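You operate a simulated robot arm through the tools that you are given. There is no shell and no other tool. Be economical: measure what you need, move in short steps, check, and stop when the job is done.

The job below is to be done with a simulated two-armed robot. You get a single attempt, and the scene is never put back.

## Task
On the top of the low rack, fold the blue cloth in half and then in half again.
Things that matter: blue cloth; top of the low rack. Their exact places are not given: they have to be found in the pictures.

Only the result counts: the job must be done as asked and must still hold three seconds after the hand-in. Knocking over, shifting, dropping, spilling or breaking anything else fails it. Flat cloth is picked up by pressing the open fingertips on it (5 to 10 N) and closing them slowly along it; thin cloth reads only 2 to 8 mm in the jaws.

## Robot
Two 7-joint arms with two-finger parallel grippers on one trunk, on a base that drives. Base frame: it is fixed to the floor where the robot stands at the start and does not move with it; the origin is under the middle of the robot, x ahead of it, y to its left, z up. Lengths are in m, angles in degrees, forces in N, time in s.
The left shoulder is at the start at [0.07, 0.163, 1.12], the right one opposite. Places, roughly: top of the low rack [0.6, 0.1, 0.8]. Payload 3.43 kg a hand.
Tool frame (each hand has its own): the origin (TCP) lies between the finger pads and is the grasp point; the fingertips stand 0.034 m ahead of it; z points along the fingers, y is the line along which they close. Largest opening 0.128 m; finger width 0.024, thickness 0.012; the body of the gripper, 0.048 by 0.13 m, starts 0.096 m behind the TCP.
Orientation is told as [roll, pitch, yaw] about the base's x, y, z axes, in that order, counted from this pose: with the fingers straight down and closing along the base's y, the tool's x points along the base's -x, its y along +y and its z along -z.

## Interface
- The arms move only by the tool servo_tool. It takes "left_moves", "right_moves" or both (then of equal length, played together; a hand with none holds still); each is a list of rows, each a list of 7 numbers: the shift along the base's x, y, z in units of 50 mm (1.0 is 50 mm), then the turn, a rotation vector about the base's x, y, z in units of 8 degrees (1.0 is 8 degrees), then the opening in per cent of the stroke, from 0 (shut) to 100 (fully open). In form: [[dx, dy, dz, wx, wy, wz, grip], ...]. A call has 1 to 20 rows; each row shifts and turns the commanded pose from where the row before left it. A call with a number of a shift or a turn outside -1 to 1 is refused whole. Each row takes 0.2 s and may step no farther than 0.05 m and 8.6 degrees from the row before; otherwise, or with a gripper value out of range, the whole call is refused. A pose out of reach is approached as far as the arm can. The call stops where the force on the tool passes 40 N (or 10 N more than at its start, if that is more) or the arm is blocked; 0.2 s more then pass. The fingers move at their own pace (about 0.153 m/s each) and stop on an object; they squeeze with about 39 N. The grip force told is the motor's: it shows also when the fingers shut on nothing. Time passes only in rows, and 0.2 s behind the last, so rows that do not move let the fingers close. It gives the time, the measured TCP pose, the force on the tool (base axes), the opening and the grip force at its end, in the units of the frame above (readings bear some noise), and new pictures: "pictures" is both (left out), scene, wrist or none (wrist: the cameras of the hands that moved).
- Cameras (640 x 400 px; columns grow to the right, rows downward): "scene" is now at [0.1364, 0.0105, 1.3387]; the picture's right is [0.12, -0.99, 0.00], its down [-0.65, -0.08, -0.76] and it looks along [0.75, 0.09, -0.65] (base axes); focal length 289 px, centre (320, 200). "left" rides on the left gripper at [-0.036, 0, -0.098] in its tool frame; the picture's right is [0.00, -1.00, 0.00], its down [0.97, 0.00, -0.24] and it looks along [0.24, 0.00, 0.97] (tool axes); focal length 218 px, centre (320, 200). "right" rides on the right gripper at [-0.036, 0, -0.098] in its tool frame; the picture's right is [0.00, -1.00, 0.00], its down [0.97, 0.00, -0.24] and it looks along [0.24, 0.00, 0.97] (tool axes); focal length 218 px, centre (320, 200).
- raise_lower(by): slides the trunk up (or, below 0, down) by that many m; the arms and the scene camera ride with it, the base frame stays. It gives what a move gives, with no picture.
- steer(legs): drives the robot by 1 to 6 legs, each [ahead, left, turn to the left] in m, m and degrees, along the robot's own axes; the way and the turn of a leg run together, so that a leg with both is an arc; at most 1.5 m and 180 degrees a leg. The arms and the cameras ride along, it lands a little off, and it stops where it bumps. It gives what a move gives, and a new picture of the scene camera.
- head_to(pan, tilt): turns the head with the scene camera to pan (to the left, within 86 degrees either way) and tilt (down, from -29 to 69), counted from straight ahead of the robot. It gives what a move gives, and a new picture of the scene camera.
- pixel_to_xyz(camera, pixels): for up to 12 pixels [column, row] of the newest picture of that camera ("zoom" is the newest enlarged one), the place [x, y, z] in the base frame of the surface seen there, good to about 0.003 m. No time passes.
- zoom(camera, box): a new picture of the part [left, top, right, bottom] of that camera's present view, enlarged. No time passes.
- job_done(): hands the job in; it is judged then, once.

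Go step by step. Measure first, check grasps and placings, and put right what went wrong. The budget is 80 turns and 170 pictures, counting those below and the enlarged ones. Unless the task says otherwise, let go and move clear before handing in.

The tools are called by a JSON object that holds its "method" and its "body". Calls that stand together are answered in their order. servo_tool: Moves the arms, as the interface text tells. Its arguments: {"type":"object","properties":{"left_moves":{"type":"array","items":{"type":"array","items":{"type":"number"}}},"right_moves":{"type":"array","items":{"type":"array","items":{"type":"number"}}},"pictures":{"type":"string","enum":["both","scene","wrist","none"]}},"required":[]} The other tools are called the same way: raise_lower (by) slides the trunk up or down; steer (legs) drives the base; head_to (pan, tilt) turns the head that bears the scene camera; pixel_to_xyz (camera, pixels) gives the place of the surface under pixels of a picture; zoom (camera, box) takes an enlarged picture of a part of a camera's view; job_done () hands the job in.

At the start:

```text
time: 0.0
left_tool_pos: [0.6208, 0.2444, 1.0206]
left_orientation: [0.0, 0.0, 0.0]
left_contact_force: [-0.2, 0.1, 0.2]
left_grip_width: 0.1278
left_grip_force: 0.0
right_tool_pos: [0.6002, -0.2633, 1.0432]
right_orientation: [0.0, 0.1, 0.1]
right_contact_force: [-0.1, -0.2, -0.3]
right_grip_width: 0.128
right_grip_force: 0.0
trunk travel left (down, up): [-0.6, 0.34]
robot x, y, heading: [0.0004, -0.0035, 0.1]
head pan, tilt: [7.1, 40.8]
```

scene: 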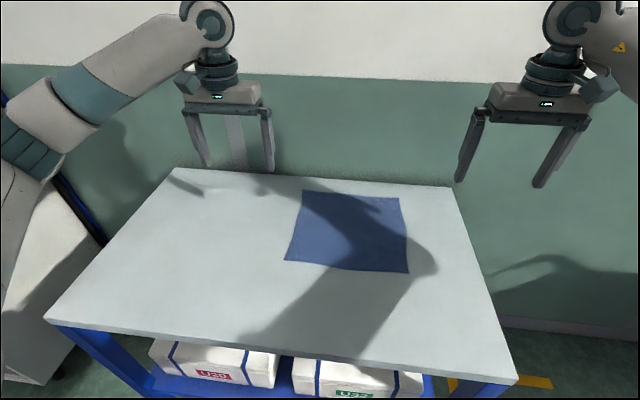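
right: 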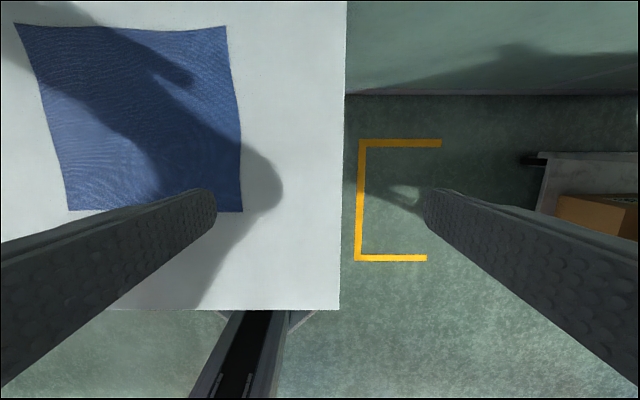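
left: 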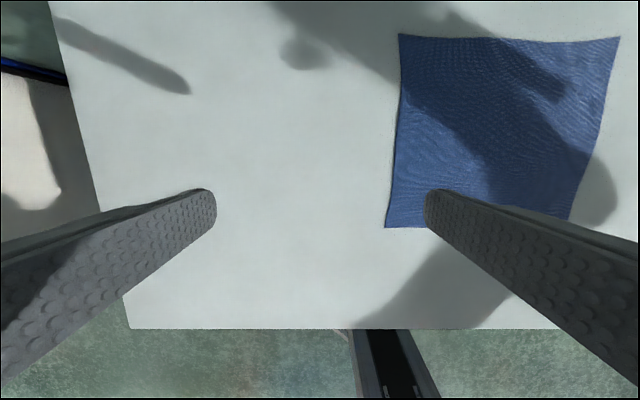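

The blue cloth lies flat in the scene picture with corners near (303,191), (399,198), (408,272), (286,260). I measure these and the table corners.

{"method": "pixel_to_xyz", "body": {"camera": "scene", "pixels": [[304, 192], [398, 199], [407, 271], [287, 259], [350, 230], [345, 268], [176, 170], [450, 188], [50, 320], [512, 378], [404, 235], [350, 195]]}}

{"method": "zoom", "body": {"camera": "scene", "box": [260, 170, 440, 290]}}

```text
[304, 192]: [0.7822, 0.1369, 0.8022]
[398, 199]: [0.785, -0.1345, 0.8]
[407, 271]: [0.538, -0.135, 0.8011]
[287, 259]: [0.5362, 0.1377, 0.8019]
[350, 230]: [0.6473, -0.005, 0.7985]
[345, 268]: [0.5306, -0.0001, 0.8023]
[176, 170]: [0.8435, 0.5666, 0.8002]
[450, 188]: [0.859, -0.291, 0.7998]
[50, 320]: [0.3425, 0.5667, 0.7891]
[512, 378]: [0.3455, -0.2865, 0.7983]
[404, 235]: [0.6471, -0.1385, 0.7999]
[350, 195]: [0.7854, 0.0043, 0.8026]
```

```text
3.33 times, centred on (350, 230) of scene
```

zoom: 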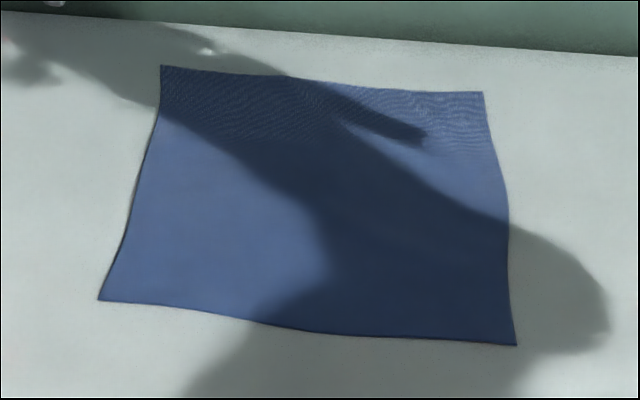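

The cloth spans x 0.537–0.785 and y ±0.136 on a top at z≈0.80. I'll bring both hands above its far corners with narrowed jaws.

{"method": "servo_tool", "body": {"left_moves": [[0.513, -0.455, -0.402, 0, 0, 0, 22], [0.513, -0.455, -0.402, 0, 0, 0, 22], [0.513, -0.455, -0.402, 0, 0, 0, 22], [0.513, -0.455, -0.402, 0, 0, 0, 22], [0.513, -0.455, -0.402, 0, 0, 0, 22], [0.513, -0.455, -0.402, 0, 0, 0, 22], [0, 0, 0, 0, 0, 0, 22]], "right_moves": [[0.583, 0.524, -0.477, 0, 0, 0, 22], [0.583, 0.524, -0.477, 0, 0, 0, 22], [0.583, 0.524, -0.477, 0, 0, 0, 22], [0.583, 0.524, -0.477, 0, 0, 0, 22], [0.583, 0.524, -0.477, 0, 0, 0, 22], [0.583, 0.524, -0.477, 0, 0, 0, 22], [0, 0, 0, 0, 0, 0, 22]]}}

```text
time: 1.6
left_tool_pos: [0.7754, 0.1056, 0.9031]
left_orientation: [0.0, 0.1, 0.0]
left_contact_force: [0.0, 0.2, -1.1]
left_grip_width: 0.0281
left_grip_force: 0.0
right_tool_pos: [0.774, -0.1092, 0.8988]
right_orientation: [0.0, -0.1, 0.1]
right_contact_force: [-0.8, -0.7, -0.1]
right_grip_width: 0.0281
right_grip_force: 0.0
trunk travel left (down, up): [-0.6, 0.34]
robot x, y, heading: [-0.0, -0.0009, 0.1]
head pan, tilt: [7.1, 40.8]
```

scene: 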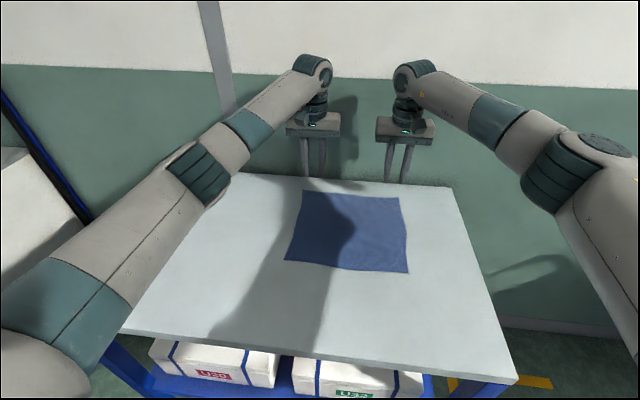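
right: 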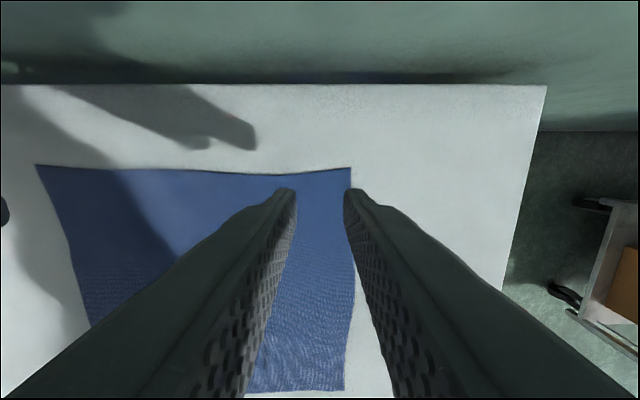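
left: 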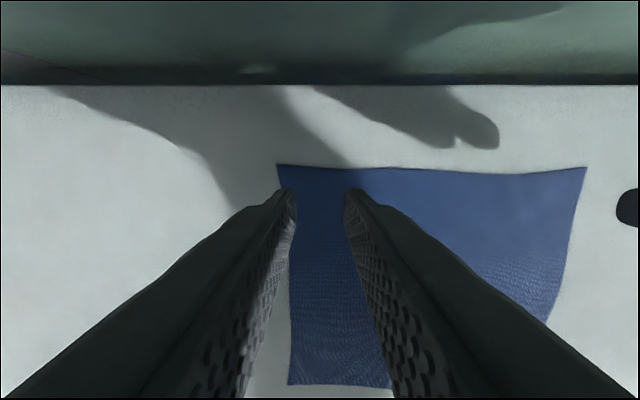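

Both hands are above the far corners; I'll lower to just above the cloth and then creep into contact.

{"method": "servo_tool", "body": {"left_moves": [[0, 0, -0.6, 0, 0, 0, 22], [0, 0, -0.6, 0, 0, 0, 22], [0, 0, -0.08, 0, 0, 0, 22], [0, 0, 0, 0, 0, 0, 22]], "right_moves": [[0, 0.08, -0.6, 0, 0, 0, 22], [0, 0, -0.6, 0, 0, 0, 22], [0, 0, 0, 0, 0, 0, 22], [0, 0, 0, 0, 0, 0, 22]], "pictures": "wrist"}}

```text
time: 2.6
left_tool_pos: [0.7768, 0.1083, 0.8369]
left_orientation: [0.0, 0.0, -0.1]
left_contact_force: [-0.2, 0.3, -0.9]
left_grip_width: 0.0284
left_grip_force: 0.1
right_tool_pos: [0.7749, -0.103, 0.8396]
right_orientation: [-0.1, 0.0, 0.0]
right_contact_force: [0.3, -0.1, 0.0]
right_grip_width: 0.028
right_grip_force: 0.1
trunk travel left (down, up): [-0.6, 0.34]
robot x, y, heading: [-0.0028, 0.0035, 0.0]
head pan, tilt: [7.1, 40.8]
```

right: 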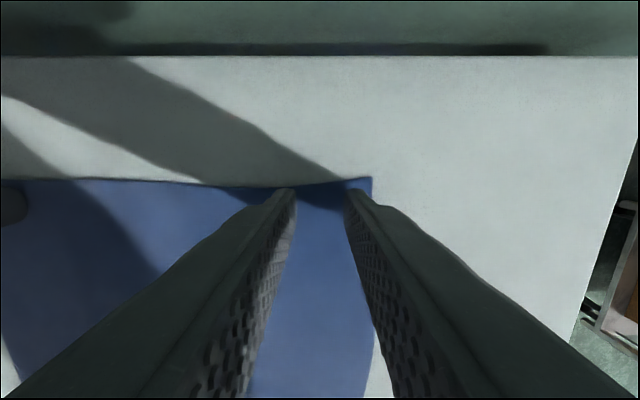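
left: 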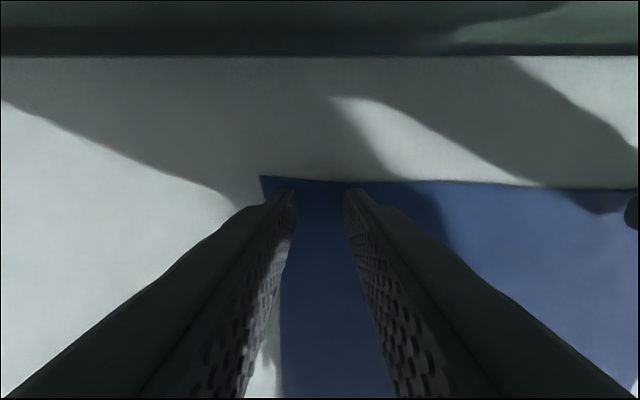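

The tips straddle about 28 mm just inside the far edge, both on cloth. I creep down to contact.

{"method": "servo_tool", "body": {"left_moves": [[0, 0, -0.04, 0, 0, 0, 22], [0, 0, -0.04, 0, 0, 0, 22], [0, 0, 0, 0, 0, 0, 22]], "right_moves": [[0, 0, -0.06, 0, 0, 0, 22], [0, 0, -0.06, 0, 0, 0, 22], [0, 0, 0, 0, 0, 0, 22]], "pictures": "none"}}

```text
time: 3.4
left_tool_pos: [0.7752, 0.1074, 0.836]
left_orientation: [-0.1, -0.3, 0.0]
left_contact_force: [3.6, 0.1, 14.6]
left_grip_width: 0.0284
left_grip_force: 0.1
right_tool_pos: [0.7737, -0.1029, 0.8355]
right_orientation: [0.0, -0.1, 0.0]
right_contact_force: [0.1, -0.1, 0.6]
right_grip_width: 0.0283
right_grip_force: 0.2
trunk travel left (down, up): [-0.6, 0.34]
robot x, y, heading: [-0.0016, -0.0011, 0.1]
head pan, tilt: [7.1, 40.8]
```

{"method": "servo_tool", "body": {"left_moves": [[0, 0, 0.03, 0, 0, 0, 22], [0, 0, 0, 0, 0, 0, 22]], "right_moves": [[0, 0, -0.03, 0, 0, 0, 22], [0, 0, 0, 0, 0, 0, 22]], "pictures": "none"}}

```text
time: 4.0
left_tool_pos: [0.7734, 0.1073, 0.8354]
left_orientation: [0.0, -0.1, 0.0]
left_contact_force: [1.4, -0.5, 7.3]
left_grip_width: 0.0282
left_grip_force: 0.0
right_tool_pos: [0.7736, -0.103, 0.8363]
right_orientation: [0.0, -0.3, 0.0]
right_contact_force: [-0.4, -1.4, 13.9]
right_grip_width: 0.028
right_grip_force: 0.1
trunk travel left (down, up): [-0.6, 0.34]
robot x, y, heading: [0.0001, -0.0024, 0.3]
head pan, tilt: [7.1, 40.8]
```

Left presses at 7 N, right a bit hard at 14 N, so I ease the right up 1 mm and close both slowly.

{"method": "servo_tool", "body": {"left_moves": [[0, 0, 0, 0, 0, 0, 20], [0, 0, 0, 0, 0, 0, 18], [0, 0, 0, 0, 0, 0, 16], [0, 0, 0, 0, 0, 0, 14], [0, 0, 0, 0, 0, 0, 12], [0, 0, 0, 0, 0, 0, 10], [0, 0, 0, 0, 0, 0, 8], [0, 0, 0, 0, 0, 0, 6], [0, 0, 0, 0, 0, 0, 4], [0, 0, 0, 0, 0, 0, 2], [0, 0, 0, 0, 0, 0, 0], [0, 0, 0, 0, 0, 0, 0], [0, 0, 0, 0, 0, 0, 0]], "right_moves": [[0, 0, 0.025, 0, 0, 0, 20], [0, 0, 0, 0, 0, 0, 18], [0, 0, 0, 0, 0, 0, 16], [0, 0, 0, 0, 0, 0, 14], [0, 0, 0, 0, 0, 0, 12], [0, 0, 0, 0, 0, 0, 10], [0, 0, 0, 0, 0, 0, 8], [0, 0, 0, 0, 0, 0, 6], [0, 0, 0, 0, 0, 0, 4], [0, 0, 0, 0, 0, 0, 2], [0, 0, 0, 0, 0, 0, 0], [0, 0, 0, 0, 0, 0, 0], [0, 0, 0, 0, 0, 0, 0]]}}

```text
time: 6.8
left_tool_pos: [0.7748, 0.1068, 0.8363]
left_orientation: [0.0, -0.1, 0.0]
left_contact_force: [0.9, 1.4, 5.3]
left_grip_width: 0.0
left_grip_force: 32.7
right_tool_pos: [0.7729, -0.1018, 0.8357]
right_orientation: [-0.1, -0.1, 0.0]
right_contact_force: [-0.2, -0.3, 9.5]
right_grip_width: 0.0022
right_grip_force: 36.7
trunk travel left (down, up): [-0.6, 0.34]
robot x, y, heading: [0.0022, 0.0004, 0.1]
head pan, tilt: [7.1, 40.8]
```

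scene: 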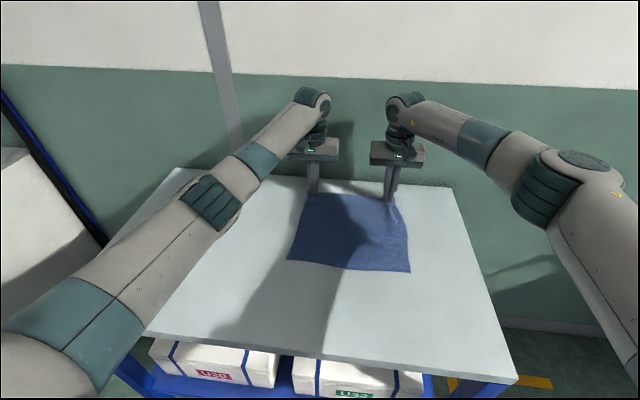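
right: 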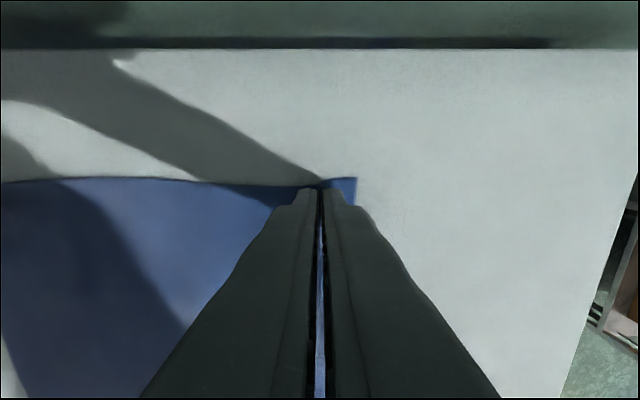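
left: 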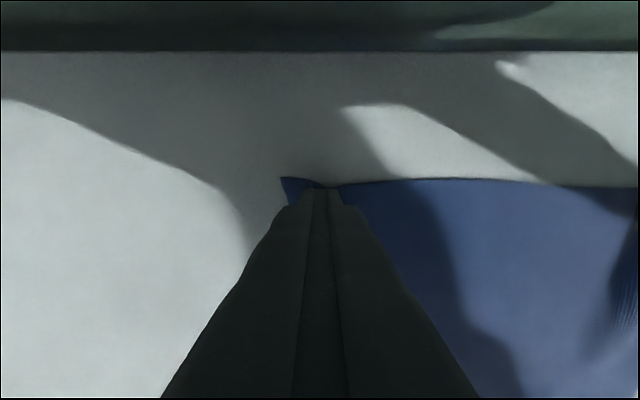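

The right jaws hold cloth (2.2 mm), but the left shut on nothing (0.0 mm). I reopen the left, press a little harder, and close again.

{"method": "servo_tool", "body": {"left_moves": [[0, 0, 0.1, 0, 0, 0, 10], [0, 0, 0, 0, 0, 0, 24], [0, 0, 0, 0, 0, 0, 24], [0, 0, -0.13, 0, 0, 0, 24], [0, 0, 0, 0, 0, 0, 24]], "pictures": "wrist"}}

```text
time: 8.0
left_tool_pos: [0.7734, 0.109, 0.8352]
left_orientation: [-0.1, -0.2, 0.0]
left_contact_force: [-0.6, 1.2, 10.6]
left_grip_width: 0.0309
left_grip_force: 0.2
right_tool_pos: [0.7729, -0.1018, 0.8357]
right_orientation: [-0.1, -0.1, 0.0]
right_contact_force: [1.0, 0.1, 8.7]
right_grip_width: 0.0021
right_grip_force: 37.0
trunk travel left (down, up): [-0.6, 0.34]
robot x, y, heading: [0.0019, -0.0017, 0.0]
head pan, tilt: [7.1, 40.8]
```

left: 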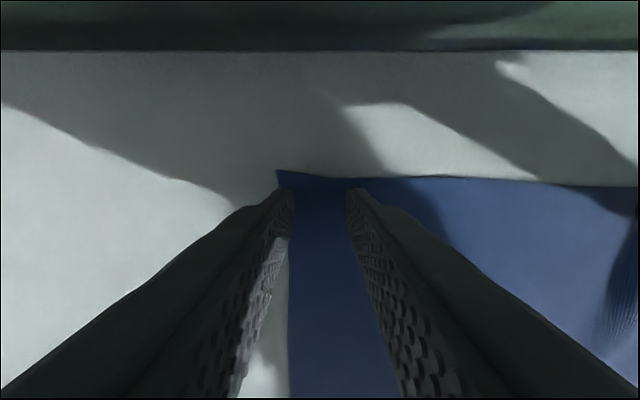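

The outer left finger is right at the side edge (col 278), so I shift 5 mm inward before closing.

{"method": "servo_tool", "body": {"left_moves": [[0, 0, 0.15, 0, 0, 0, 24], [0, -0.12, 0, 0, 0, 0, 24], [0, 0, -0.15, 0, 0, 0, 24], [0, 0, 0, 0, 0, 0, 22], [0, 0, 0, 0, 0, 0, 20], [0, 0, 0, 0, 0, 0, 18], [0, 0, 0, 0, 0, 0, 16], [0, 0, 0, 0, 0, 0, 14], [0, 0, 0, 0, 0, 0, 12], [0, 0, 0, 0, 0, 0, 10], [0, 0, 0, 0, 0, 0, 8], [0, 0, 0, 0, 0, 0, 6], [0, 0, 0, 0, 0, 0, 4], [0, 0, 0, 0, 0, 0, 2], [0, 0, 0, 0, 0, 0, 0], [0, 0, 0, 0, 0, 0, 0], [0, 0, 0, 0, 0, 0, 0]], "pictures": "wrist"}}

```text
time: 11.6
left_tool_pos: [0.7733, 0.1026, 0.8348]
left_orientation: [0.0, -0.3, 0.0]
left_contact_force: [0.6, -14.9, 30.8]
left_grip_width: 0.005
left_grip_force: 39.0
right_tool_pos: [0.7722, -0.1018, 0.838]
right_orientation: [0.1, -0.2, 0.0]
right_contact_force: [0.1, 11.3, -0.1]
right_grip_width: 0.0022
right_grip_force: 36.8
trunk travel left (down, up): [-0.6, 0.34]
robot x, y, heading: [-0.0002, -0.0018, -0.0]
head pan, tilt: [7.1, 40.8]
```

left: 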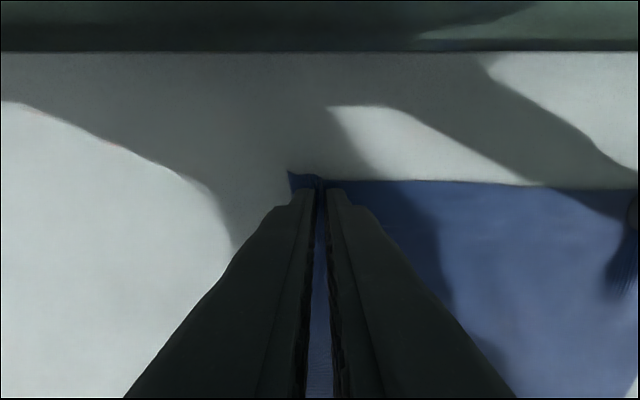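

Left now holds 5 mm and right 2.2 mm of cloth. I lift the far edge in an arc toward the robot, tipping the hands back, and check halfway.

{"method": "servo_tool", "body": {"left_moves": [[-0.054, -0.05, 0.324, 0, -0.3, 0, 0], [-0.106, 0, 0.316, 0, -0.3, 0, 0], [-0.162, 0, 0.298, 0, -0.3, 0, 0], [-0.21, 0, 0.276, 0, -0.3, 0, 0], [-0.256, 0, 0.244, 0, -0.3, 0, 0], [-0.296, 0, 0.212, 0, -0.3, 0, 0], [-0.328, 0, 0.166, 0, -0.3, 0, 0], [-0.352, 0, 0.124, 0, -0.3, 0, 0], [-0.368, 0, 0.078, 0, -0.3, 0, 0], [-0.378, 0, 0.026, 0, -0.3, 0, 0]], "right_moves": [[-0.054, 0.03, 0.324, 0, -0.3, 0, 0], [-0.106, 0, 0.316, 0, -0.3, 0, 0], [-0.162, 0, 0.298, 0, -0.3, 0, 0], [-0.21, 0, 0.276, 0, -0.3, 0, 0], [-0.256, 0, 0.244, 0, -0.3, 0, 0], [-0.296, 0, 0.212, 0, -0.3, 0, 0], [-0.328, 0, 0.166, 0, -0.3, 0, 0], [-0.352, 0, 0.124, 0, -0.3, 0, 0], [-0.368, 0, 0.078, 0, -0.3, 0, 0], [-0.378, 0, 0.026, 0, -0.3, 0, 0]]}}

```text
time: 13.8
left_tool_pos: [0.648, 0.0997, 0.9379]
left_orientation: [0.1, -24.0, 0.0]
left_contact_force: [-0.3, -8.5, 0.5]
left_grip_width: 0.0019
left_grip_force: 37.1
right_tool_pos: [0.6478, -0.1005, 0.9372]
right_orientation: [0.0, -24.1, 0.1]
right_contact_force: [-0.3, 8.6, -0.2]
right_grip_width: 0.002
right_grip_force: 36.7
trunk travel left (down, up): [-0.6, 0.34]
robot x, y, heading: [0.0001, 0.0023, 0.0]
head pan, tilt: [7.1, 40.8]
```

scene: 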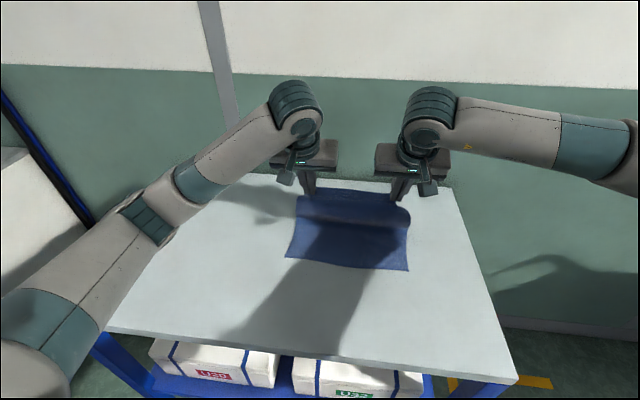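
right: 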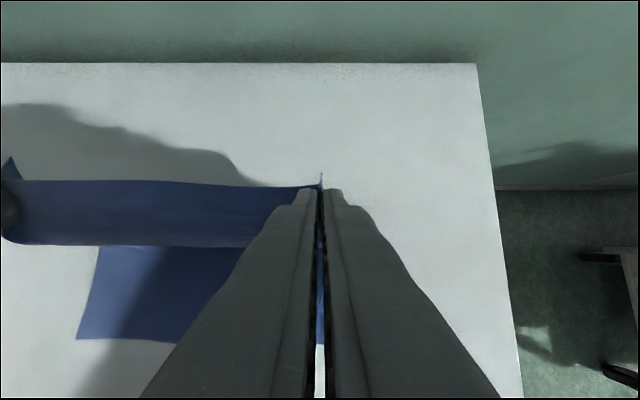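
left: 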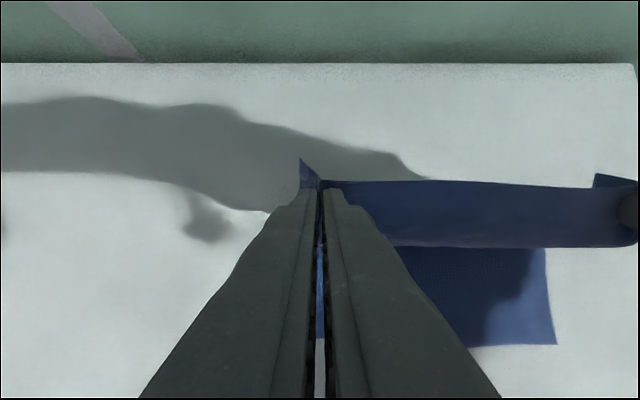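

Both grips hold, the edge is lifted straight and the near half lies still. I finish the arc down.

{"method": "servo_tool", "body": {"left_moves": [[-0.376, -0.03, -0.024, 0, -0.3, 0, 0], [-0.37, 0, -0.074, 0, -0.3, 0, 0], [-0.348, 0, -0.12, 0, -0.3, 0, 0], [-0.326, 0, -0.166, 0, -0.3, 0, 0], [-0.29, 0, -0.208, 0, -0.3, 0, 0], [-0.252, 0, -0.242, 0, -0.3, 0, 0], [-0.206, 0, -0.272, 0, -0.3, 0, 0], [-0.154, 0, -0.294, 0, -0.3, 0, 0], [-0.1, 0, -0.314, 0, -0.3, 0, 0], [-0.046, 0, -0.2, 0, -0.3, 0, 0]], "right_moves": [[-0.376, 0.03, -0.024, 0, -0.3, 0, 0], [-0.37, 0, -0.074, 0, -0.3, 0, 0], [-0.348, 0, -0.12, 0, -0.3, 0, 0], [-0.326, 0, -0.166, 0, -0.3, 0, 0], [-0.29, 0, -0.208, 0, -0.3, 0, 0], [-0.252, 0, -0.242, 0, -0.3, 0, 0], [-0.206, 0, -0.272, 0, -0.3, 0, 0], [-0.154, 0, -0.294, 0, -0.3, 0, 0], [-0.1, 0, -0.314, 0, -0.3, 0, 0], [-0.046, 0, -0.2, 0, -0.3, 0, 0]]}}

{"method": "zoom", "body": {"camera": "scene", "box": [240, 160, 450, 300]}}

```text
time: 16.0
left_tool_pos: [0.5313, 0.0959, 0.8471]
left_orientation: [0.3, -48.5, -0.3]
left_contact_force: [-0.2, -5.6, 0.2]
left_grip_width: 0.0019
left_grip_force: 37.1
right_tool_pos: [0.5268, -0.1006, 0.8429]
right_orientation: [0.4, -48.1, -0.3]
right_contact_force: [0.2, 5.0, -0.3]
right_grip_width: 0.0022
right_grip_force: 36.2
trunk travel left (down, up): [-0.6, 0.34]
robot x, y, heading: [0.0003, -0.0003, -0.2]
head pan, tilt: [7.1, 40.8]
```

scene: 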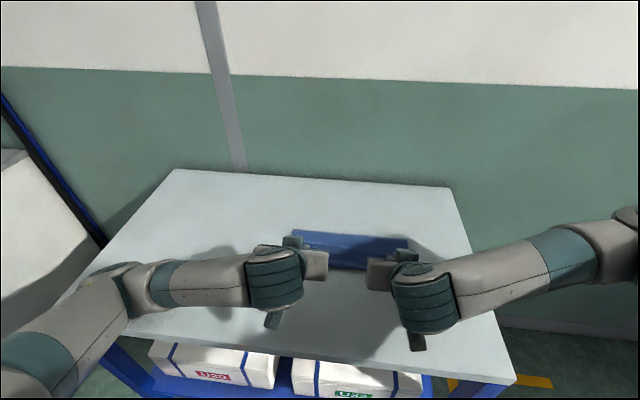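
right: 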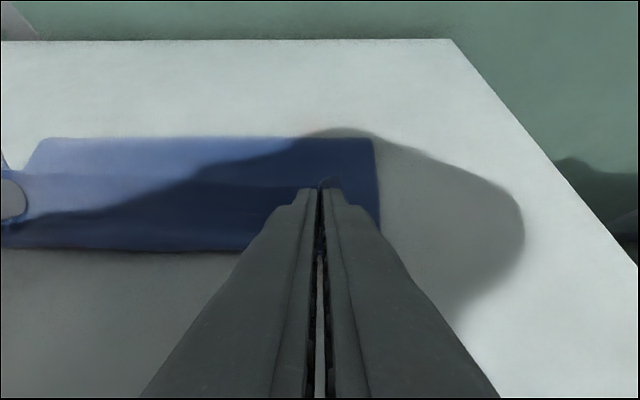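
left: 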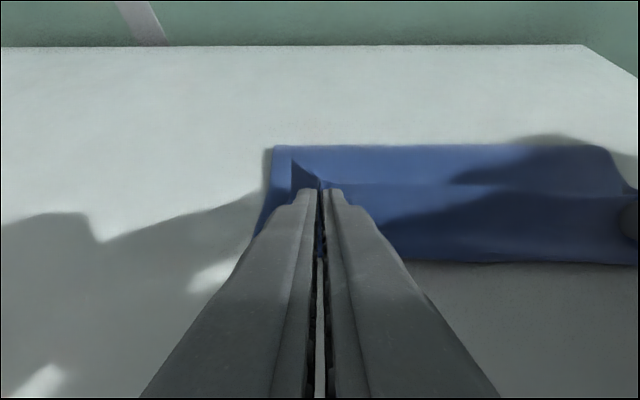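

```text
2.86 times, centred on (345, 230) of scene
```

zoom: 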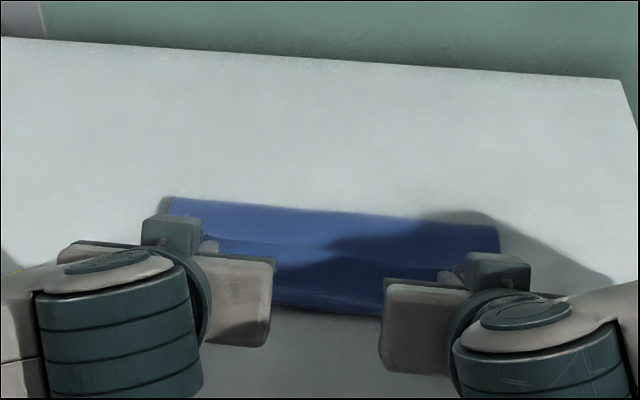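

The fold is nearly laid down; the left hand lags a little. I lower the last millimetres, then measure the layers before release.

{"method": "servo_tool", "body": {"left_moves": [[0, 0.05, 0, 0, 0, 0, 0], [0, 0, -0.06, 0, 0, 0, 0], [0, 0, -0.06, 0, 0, 0, 0], [0, 0, 0, 0, 0, 0, 0]], "right_moves": [[0, 0, 0, 0, 0, 0, 0], [0, 0, -0.06, 0, 0, 0, 0], [0, 0, -0.06, 0, 0, 0, 0], [0, 0, 0, 0, 0, 0, 0]], "pictures": "wrist"}}

{"method": "pixel_to_xyz", "body": {"camera": "left", "pixels": [[290, 148], [450, 148], [590, 150], [262, 225], [420, 262], [600, 262], [318, 186]]}}

{"method": "pixel_to_xyz", "body": {"camera": "right", "pixels": [[370, 142], [200, 142], [378, 225], [230, 248], [100, 248]]}}

```text
time: 17.0
left_tool_pos: [0.547, 0.1049, 0.8722]
left_orientation: [1.6, -52.1, -0.6]
left_contact_force: [-2.8, -20.5, -3.0]
left_grip_width: 0.0031
left_grip_force: 37.8
right_tool_pos: [0.5242, -0.1022, 0.8412]
right_orientation: [0.8, -48.3, -0.5]
right_contact_force: [2.7, 20.8, 3.3]
right_grip_width: 0.0018
right_grip_force: 37.4
trunk travel left (down, up): [-0.6, 0.34]
robot x, y, heading: [-0.0008, -0.0001, -0.1]
head pan, tilt: [7.1, 40.8]
```

right: 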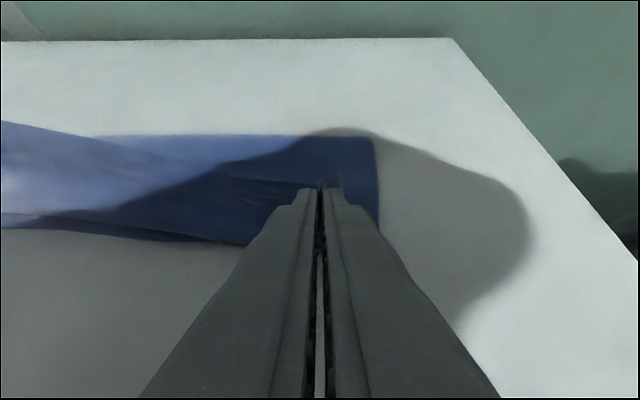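
left: 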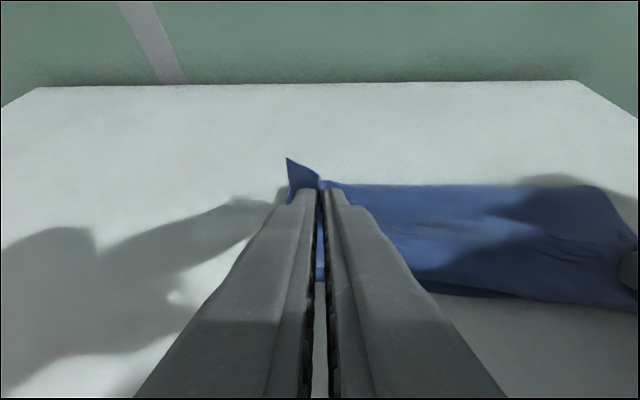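

```text
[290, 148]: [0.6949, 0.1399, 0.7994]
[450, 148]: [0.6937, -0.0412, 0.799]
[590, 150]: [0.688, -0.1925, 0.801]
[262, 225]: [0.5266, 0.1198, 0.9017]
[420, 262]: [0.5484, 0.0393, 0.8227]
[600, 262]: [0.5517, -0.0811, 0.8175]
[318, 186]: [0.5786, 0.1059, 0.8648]
```

```text
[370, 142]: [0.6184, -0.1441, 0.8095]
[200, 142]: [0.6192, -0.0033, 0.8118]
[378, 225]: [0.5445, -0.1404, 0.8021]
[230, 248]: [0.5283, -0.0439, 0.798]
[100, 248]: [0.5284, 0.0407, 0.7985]
```

The left hand drifted off its commanded place (z 0.872, x 0.547) – the tilt seems near that arm's limit. I take back 16° of tilt on the left and see where it settles.

{"method": "servo_tool", "body": {"left_moves": [[0.032, -0.05, 0.027, 0, 0.5, 0, 0], [0.032, 0, 0.027, 0, 0.5, 0, 0], [0.032, 0, 0.027, 0, 0.5, 0, 0], [0.032, 0, 0.027, 0, 0.5, 0, 0], [0, 0, 0, 0, 0, 0, 0]]}}

```text
time: 18.2
left_tool_pos: [0.5325, 0.098, 0.8381]
left_orientation: [0.1, -31.9, 0.0]
left_contact_force: [0.1, -2.8, 2.5]
left_grip_width: 0.0017
left_grip_force: 36.3
right_tool_pos: [0.5245, -0.0983, 0.8358]
right_orientation: [-0.2, -48.0, 0.2]
right_contact_force: [-0.5, 2.2, 0.4]
right_grip_width: 0.0018
right_grip_force: 36.6
trunk travel left (down, up): [-0.6, 0.34]
robot x, y, heading: [0.0015, -0.0014, -0.0]
head pan, tilt: [7.1, 40.8]
```

scene: 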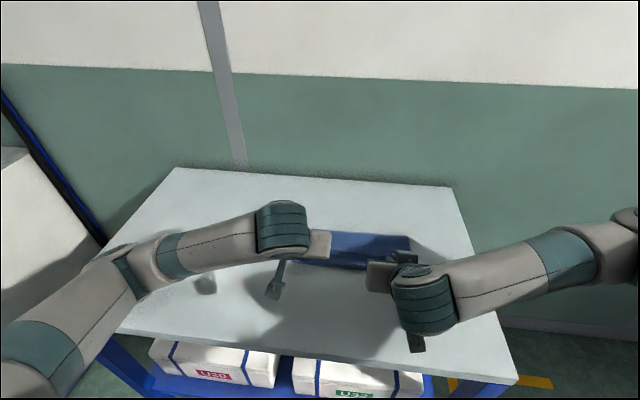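
left: 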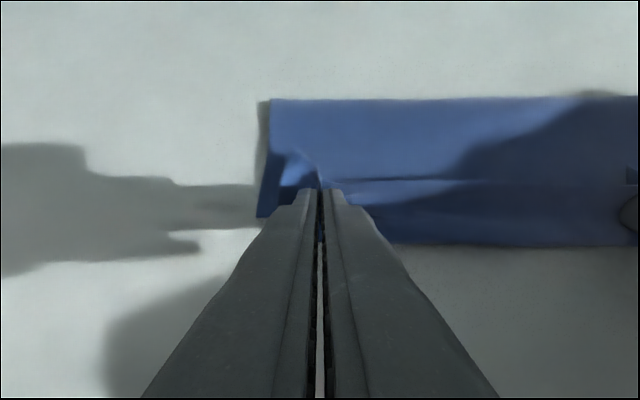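

Left settled at its target. Before release, I check layer alignment from both wrists.

{"method": "pixel_to_xyz", "body": {"camera": "left", "pixels": [[275, 103], [450, 103], [600, 103], [262, 212], [440, 241], [560, 241]]}}

{"method": "zoom", "body": {"camera": "right", "box": [0, 100, 480, 400]}}

{"method": "zoom", "body": {"camera": "left", "box": [200, 80, 640, 355]}}

```text
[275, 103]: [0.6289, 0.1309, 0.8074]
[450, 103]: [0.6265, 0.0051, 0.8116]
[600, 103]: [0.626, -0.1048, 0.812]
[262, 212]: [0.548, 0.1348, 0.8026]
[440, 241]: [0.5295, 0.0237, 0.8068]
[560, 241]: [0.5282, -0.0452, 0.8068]
```

```text
1.33 times, centred on (240, 250) of right
```

zoom: 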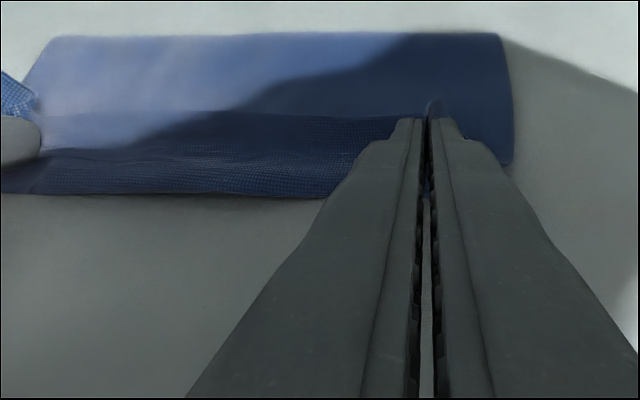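

```text
1.45 times, centred on (420, 218) of left
```

zoom: 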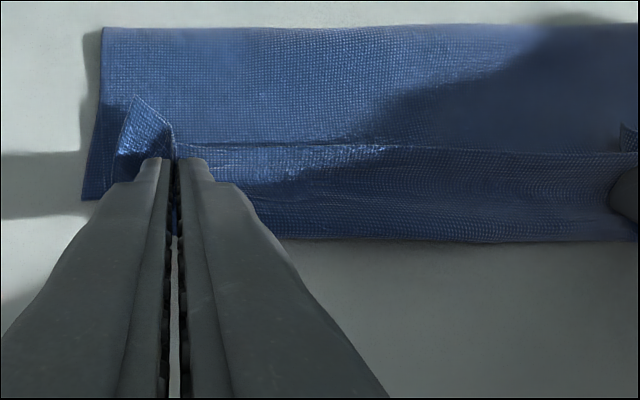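

The fold crest is at x≈0.628 rather than 0.66, and the far edge is rolled back on top (seam near row 150 of the zoom): I overshot toward the robot. I raise the edge again above the fold line to straighten the layers before laying it down properly.

{"method": "servo_tool", "body": {"left_moves": [[0.229, 0, 0.23, 0, 0, 0, 0], [0.229, 0, 0.23, 0, 0, 0, 0], [0.229, 0, 0.23, 0, 0, 0, 0], [0.229, 0, 0.23, 0, 0, 0, 0], [0.229, 0, 0.23, 0, 0, 0, 0], [0.229, 0, 0.23, 0, 0, 0, 0], [0.229, 0, 0.23, 0, 0, 0, 0], [0.229, 0, 0.23, 0, 0, 0, 0], [0, 0, 0, 0, 0, 0, 0]], "right_moves": [[0.249, 0, 0.235, 0, 0.25, 0, 0], [0.249, 0, 0.235, 0, 0.25, 0, 0], [0.249, 0, 0.235, 0, 0.25, 0, 0], [0.249, 0, 0.235, 0, 0.25, 0, 0], [0.249, 0, 0.235, 0, 0.25, 0, 0], [0.249, 0, 0.235, 0, 0.25, 0, 0], [0.249, 0, 0.235, 0, 0.25, 0, 0], [0.249, 0, 0.235, 0, 0.25, 0, 0], [0, 0, 0, 0, 0, 0, 0]]}}

{"method": "zoom", "body": {"camera": "scene", "box": [240, 160, 450, 300]}}

```text
time: 20.2
left_tool_pos: [0.6248, 0.098, 0.9342]
left_orientation: [0.0, -32.1, -0.1]
left_contact_force: [0.9, -0.3, -0.9]
left_grip_width: 0.0018
left_grip_force: 36.6
right_tool_pos: [0.6259, -0.0974, 0.9294]
right_orientation: [0.0, -32.0, 0.0]
right_contact_force: [0.3, 0.6, 0.6]
right_grip_width: 0.0018
right_grip_force: 36.6
trunk travel left (down, up): [-0.6, 0.34]
robot x, y, heading: [0.001, -0.0011, -0.2]
head pan, tilt: [7.1, 40.8]
```

scene: 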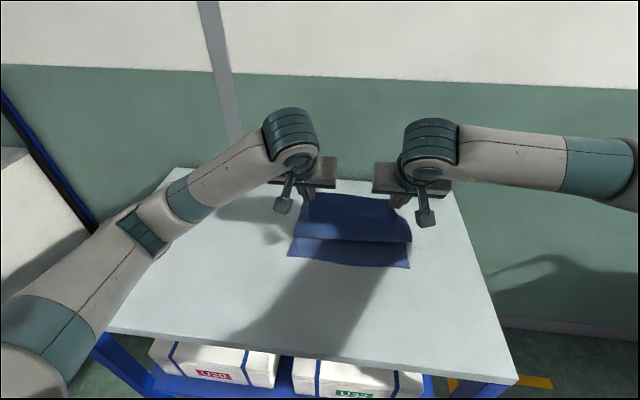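
right: 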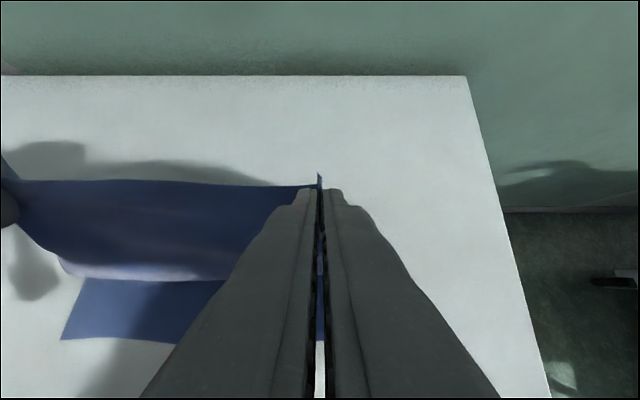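
left: 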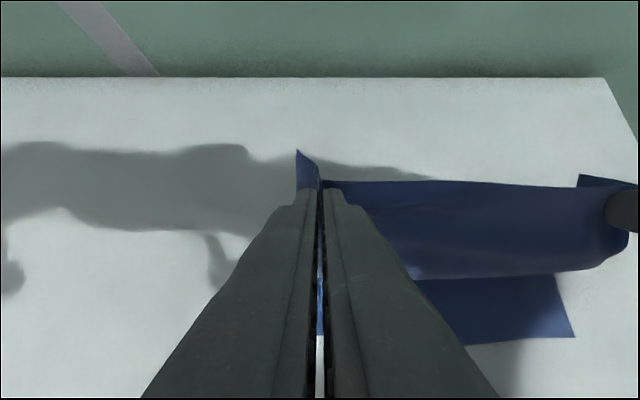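

```text
2.86 times, centred on (345, 230) of scene
```

zoom: 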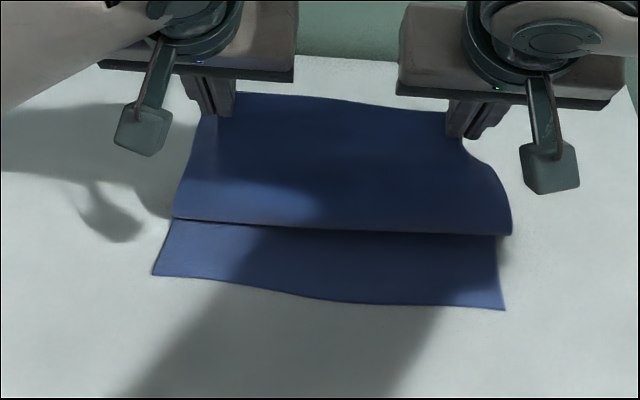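

The edge is up again with a bulge toward the robot. I measure the near corners of the bottom layer and the bulge.

{"method": "pixel_to_xyz", "body": {"camera": "zoom", "pixels": [[157, 272], [500, 305], [330, 298], [180, 214], [505, 228], [340, 222], [340, 160], [340, 104], [240, 99], [440, 115]]}}

```text
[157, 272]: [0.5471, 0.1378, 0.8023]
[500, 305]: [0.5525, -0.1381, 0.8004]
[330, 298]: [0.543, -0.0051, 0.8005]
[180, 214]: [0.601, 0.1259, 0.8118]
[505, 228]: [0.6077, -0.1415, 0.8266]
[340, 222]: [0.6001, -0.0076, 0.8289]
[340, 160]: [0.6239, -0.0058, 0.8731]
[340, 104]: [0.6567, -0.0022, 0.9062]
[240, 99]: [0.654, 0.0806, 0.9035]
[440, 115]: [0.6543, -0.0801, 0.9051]
```

The base slid only ~10 mm; the fold line is now near x≈0.67. I bring the edge forward and down to a taut slant about 5 cm above the top, to release from there so that the edge falls flat.

{"method": "servo_tool", "body": {"left_moves": [[-0.207, 0, -0.163, 0, -0.25, 0, 0], [-0.207, 0, -0.163, 0, -0.25, 0, 0], [-0.207, 0, -0.163, 0, -0.25, 0, 0], [-0.207, 0, -0.163, 0, -0.25, 0, 0], [-0.207, 0, -0.163, 0, -0.25, 0, 0], [-0.207, 0, -0.163, 0, -0.25, 0, 0], [0, 0, 0, 0, 0, 0, 0]], "right_moves": [[-0.207, 0, -0.163, 0, -0.25, 0, 0], [-0.207, 0, -0.163, 0, -0.25, 0, 0], [-0.207, 0, -0.163, 0, -0.25, 0, 0], [-0.207, 0, -0.163, 0, -0.25, 0, 0], [-0.207, 0, -0.163, 0, -0.25, 0, 0], [-0.207, 0, -0.163, 0, -0.25, 0, 0], [0, 0, 0, 0, 0, 0, 0]]}}

{"method": "zoom", "body": {"camera": "scene", "box": [240, 160, 450, 300]}}

```text
time: 21.8
left_tool_pos: [0.5634, 0.0974, 0.8848]
left_orientation: [-0.2, -44.0, 0.1]
left_contact_force: [0.4, -1.5, 0.6]
left_grip_width: 0.0016
left_grip_force: 36.7
right_tool_pos: [0.5635, -0.0988, 0.8806]
right_orientation: [0.0, -44.0, -0.1]
right_contact_force: [-0.2, 2.1, 0.4]
right_grip_width: 0.0022
right_grip_force: 36.7
trunk travel left (down, up): [-0.6, 0.34]
robot x, y, heading: [-0.0017, 0.0013, -0.1]
head pan, tilt: [7.1, 40.8]
```

scene: 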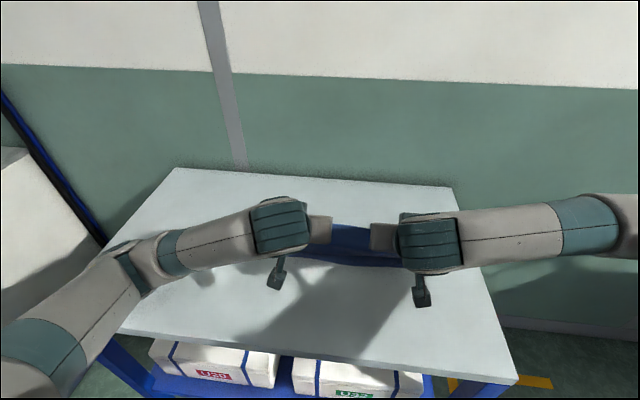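
right: 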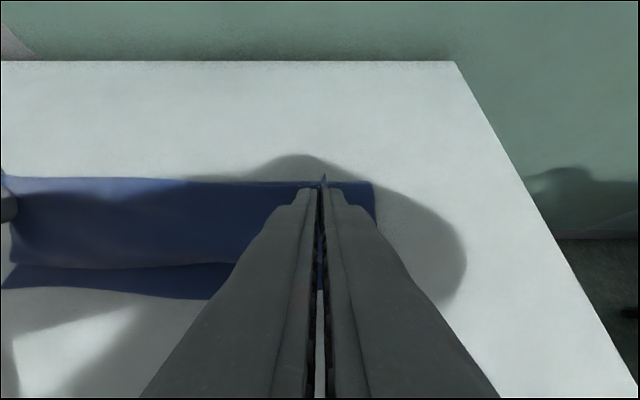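
left: 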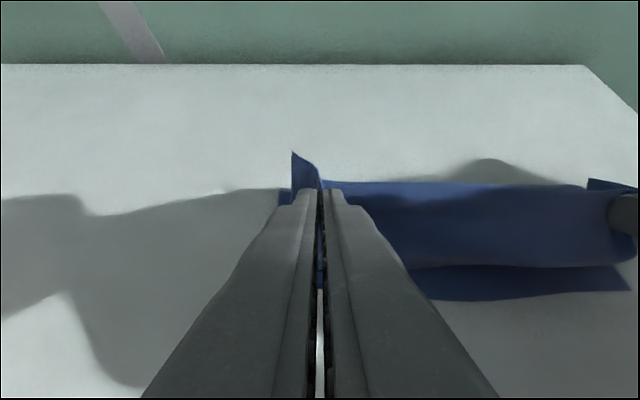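

```text
2.86 times, centred on (345, 230) of scene
```

zoom: 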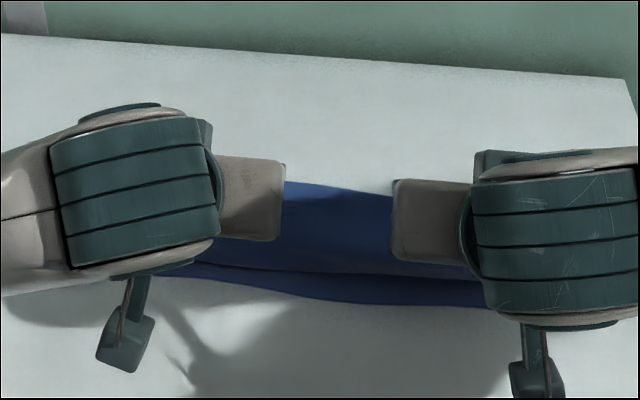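

The sheet still hangs in a bulge below the held edge; I measure its profile at one column of the left picture.

{"method": "pixel_to_xyz", "body": {"camera": "left", "pixels": [[450, 186], [450, 200], [450, 220], [450, 240], [450, 258], [450, 275], [450, 294], [284, 195]]}}

```text
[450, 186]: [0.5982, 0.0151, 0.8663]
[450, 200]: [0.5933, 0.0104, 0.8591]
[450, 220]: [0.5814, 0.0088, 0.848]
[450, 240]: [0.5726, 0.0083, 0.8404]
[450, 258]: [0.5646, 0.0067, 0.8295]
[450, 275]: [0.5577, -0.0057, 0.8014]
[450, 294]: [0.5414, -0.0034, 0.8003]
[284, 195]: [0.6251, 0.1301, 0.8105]
```

The 24 mm wide bite forces the edge to roll. I'll lay the edge back flat at the far side and regrip with a much smaller overlap.

{"method": "servo_tool", "body": {"left_moves": [[0.282, 0, 0.183, 0, 0.417, 0, 0], [0.282, 0, 0.183, 0, 0.417, 0, 0], [0.282, 0, 0.183, 0, 0.417, 0, 0], [0.282, 0, 0.183, 0, 0.417, 0, 0], [0.282, 0, 0.183, 0, 0.417, 0, 0], [0.282, 0, 0.183, 0, 0.417, 0, 0], [0.34, 0, -0.127, 0, 0.333, 0, 0], [0.34, 0, -0.127, 0, 0.333, 0, 0], [0.34, 0, -0.127, 0, 0.333, 0, 0], [0.34, 0, -0.127, 0, 0.333, 0, 0], [0.34, 0, -0.127, 0, 0.333, 0, 0], [0.34, 0, -0.127, 0, 0.333, 0, 0], [0.18, 0, -0.31, 0, 0.25, 0, 0], [0.18, 0, -0.31, 0, 0.25, 0, 0], [0.18, 0, -0.31, 0, 0.25, 0, 0], [0.18, 0, -0.28, 0, 0.25, 0, 0], [0, 0, 0, 0, 0, 0, 0]], "right_moves": [[0.282, 0, 0.183, 0, 0.417, 0, 0], [0.282, 0, 0.183, 0, 0.417, 0, 0], [0.282, 0, 0.183, 0, 0.417, 0, 0], [0.282, 0, 0.183, 0, 0.417, 0, 0], [0.282, 0, 0.183, 0, 0.417, 0, 0], [0.282, 0, 0.183, 0, 0.417, 0, 0], [0.34, 0, -0.127, 0, 0.333, 0, 0], [0.34, 0, -0.127, 0, 0.333, 0, 0], [0.34, 0, -0.127, 0, 0.333, 0, 0], [0.34, 0, -0.127, 0, 0.333, 0, 0], [0.34, 0, -0.127, 0, 0.333, 0, 0], [0.34, 0, -0.127, 0, 0.333, 0, 0], [0.18, 0, -0.31, 0, 0.25, 0, 0], [0.18, 0, -0.31, 0, 0.25, 0, 0], [0.18, 0, -0.31, 0, 0.25, 0, 0], [0.18, 0, -0.22, 0, 0.25, 0, 0], [0, 0, 0, 0, 0, 0, 0]]}}

{"method": "zoom", "body": {"camera": "scene", "box": [240, 160, 450, 300]}}

```text
time: 25.4
left_tool_pos: [0.7851, 0.0984, 0.8402]
left_orientation: [0.0, -0.1, 0.1]
left_contact_force: [0.5, -2.9, 8.7]
left_grip_width: 0.0017
left_grip_force: 36.7
right_tool_pos: [0.785, -0.1001, 0.8417]
right_orientation: [0.0, 0.0, 0.1]
right_contact_force: [-0.4, 3.1, -0.3]
right_grip_width: 0.002
right_grip_force: 36.4
trunk travel left (down, up): [-0.6, 0.34]
robot x, y, heading: [-0.0011, -0.0009, 0.0]
head pan, tilt: [7.1, 40.8]
```

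scene: 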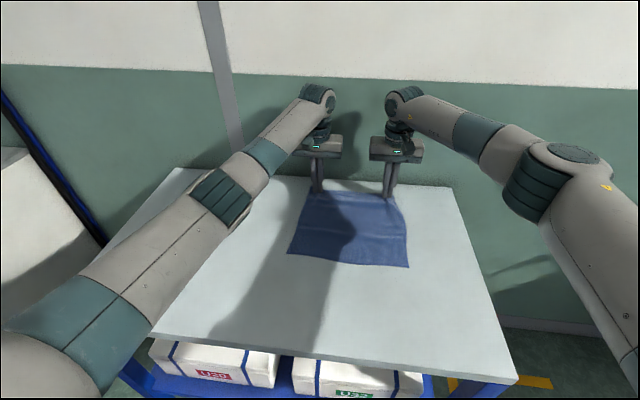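
right: 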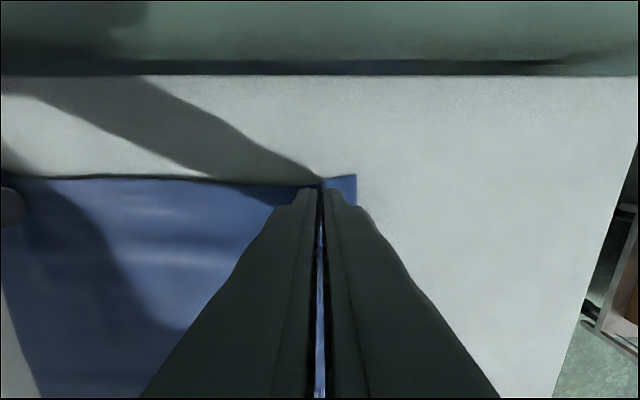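
left: 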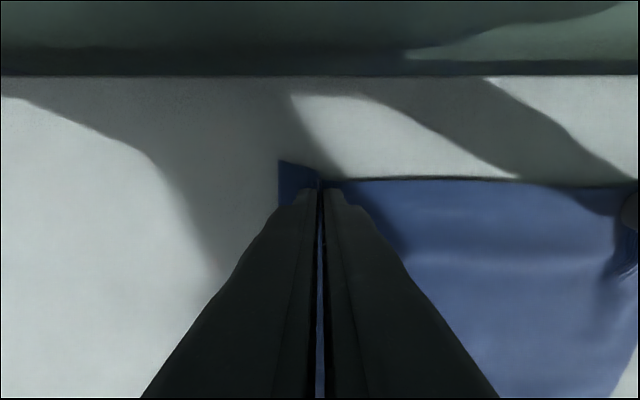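

```text
2.86 times, centred on (345, 230) of scene
```

zoom: 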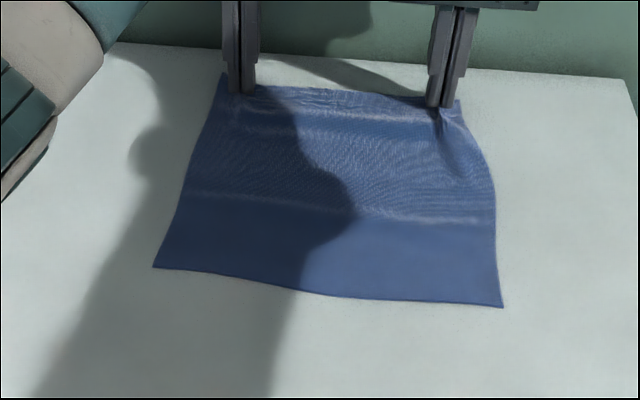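

The cloth is flat again with both grips at the far edge. I open the jaws along the surface to spread it, then lift clear.

{"method": "servo_tool", "body": {"left_moves": [[0.1, 0.04, 0, 0, 0, 0, 0], [0, 0, 0.0, 0, 0, 0, 6], [0, 0, 0, 0, 0, 0, 14], [0, 0, 0, 0, 0, 0, 22], [0, 0, 0.2, 0, 0, 0, 24], [0, 0, 0.6, 0, 0, 0, 24], [0, 0, 0.6, 0, 0, 0, 24], [0, 0, 0, 0, 0, 0, 24]], "right_moves": [[0.1, -0.04, -0.06, 0, 0, 0, 0], [0, 0, 0, 0, 0, 0, 6], [0, 0, 0, 0, 0, 0, 14], [0, 0, 0, 0, 0, 0, 22], [0, 0, 0.2, 0, 0, 0, 24], [0, 0, 0.6, 0, 0, 0, 24], [0, 0, 0.6, 0, 0, 0, 24], [0, 0, 0, 0, 0, 0, 24]]}}

{"method": "zoom", "body": {"camera": "scene", "box": [240, 160, 450, 300]}}

{"method": "pixel_to_xyz", "body": {"camera": "zoom", "pixels": [[157, 264], [498, 303], [330, 293], [220, 80], [462, 105], [340, 95]]}}

```text
time: 27.2
left_tool_pos: [0.7897, 0.0993, 0.91]
left_orientation: [0.0, 0.1, 0.0]
left_contact_force: [0.9, -0.1, 0.3]
left_grip_width: 0.0309
left_grip_force: 0.1
right_tool_pos: [0.792, -0.0991, 0.9062]
right_orientation: [0.1, 0.0, 0.1]
right_contact_force: [-0.2, 0.1, -0.2]
right_grip_width: 0.031
right_grip_force: 0.0
trunk travel left (down, up): [-0.6, 0.34]
robot x, y, heading: [-0.0008, -0.0018, -0.2]
head pan, tilt: [7.1, 40.8]
```

scene: 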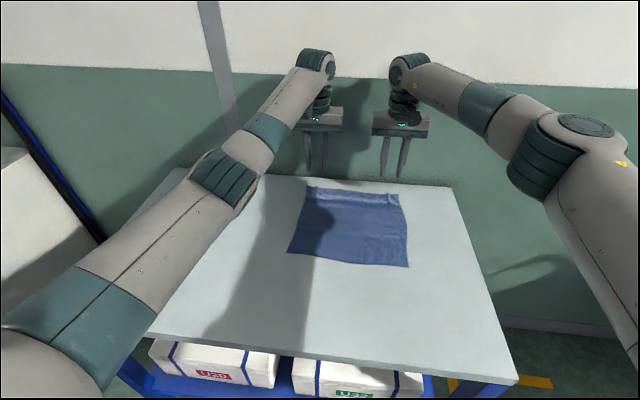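
right: 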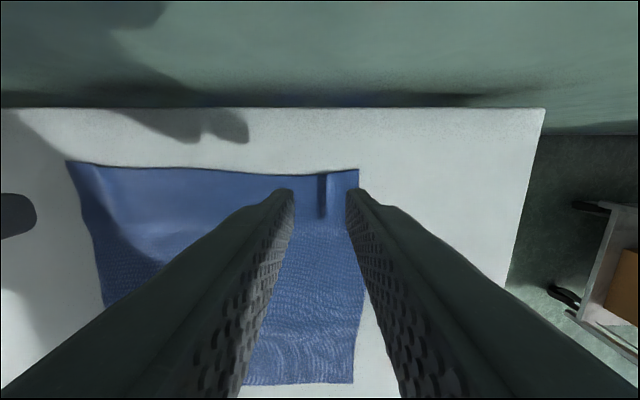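
left: 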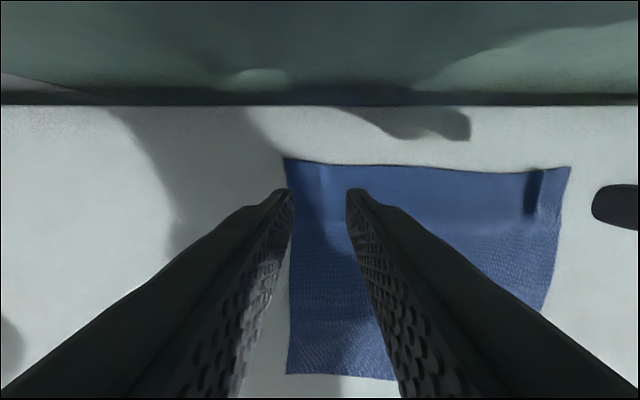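

```text
2.86 times, centred on (345, 230) of scene
```

zoom: 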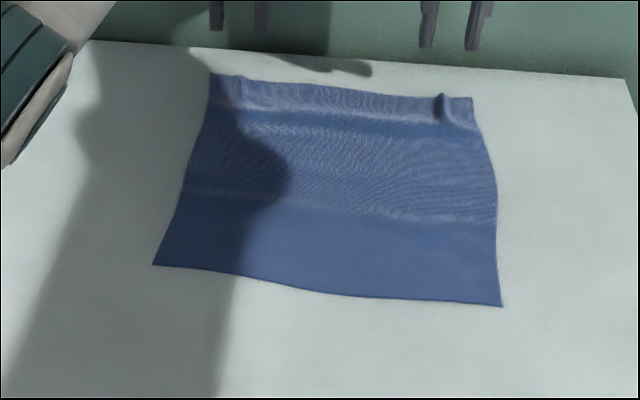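

```text
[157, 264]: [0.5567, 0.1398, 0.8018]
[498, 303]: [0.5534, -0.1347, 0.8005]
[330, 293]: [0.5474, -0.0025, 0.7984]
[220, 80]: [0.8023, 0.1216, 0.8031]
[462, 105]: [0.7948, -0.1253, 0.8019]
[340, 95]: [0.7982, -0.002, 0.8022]
```

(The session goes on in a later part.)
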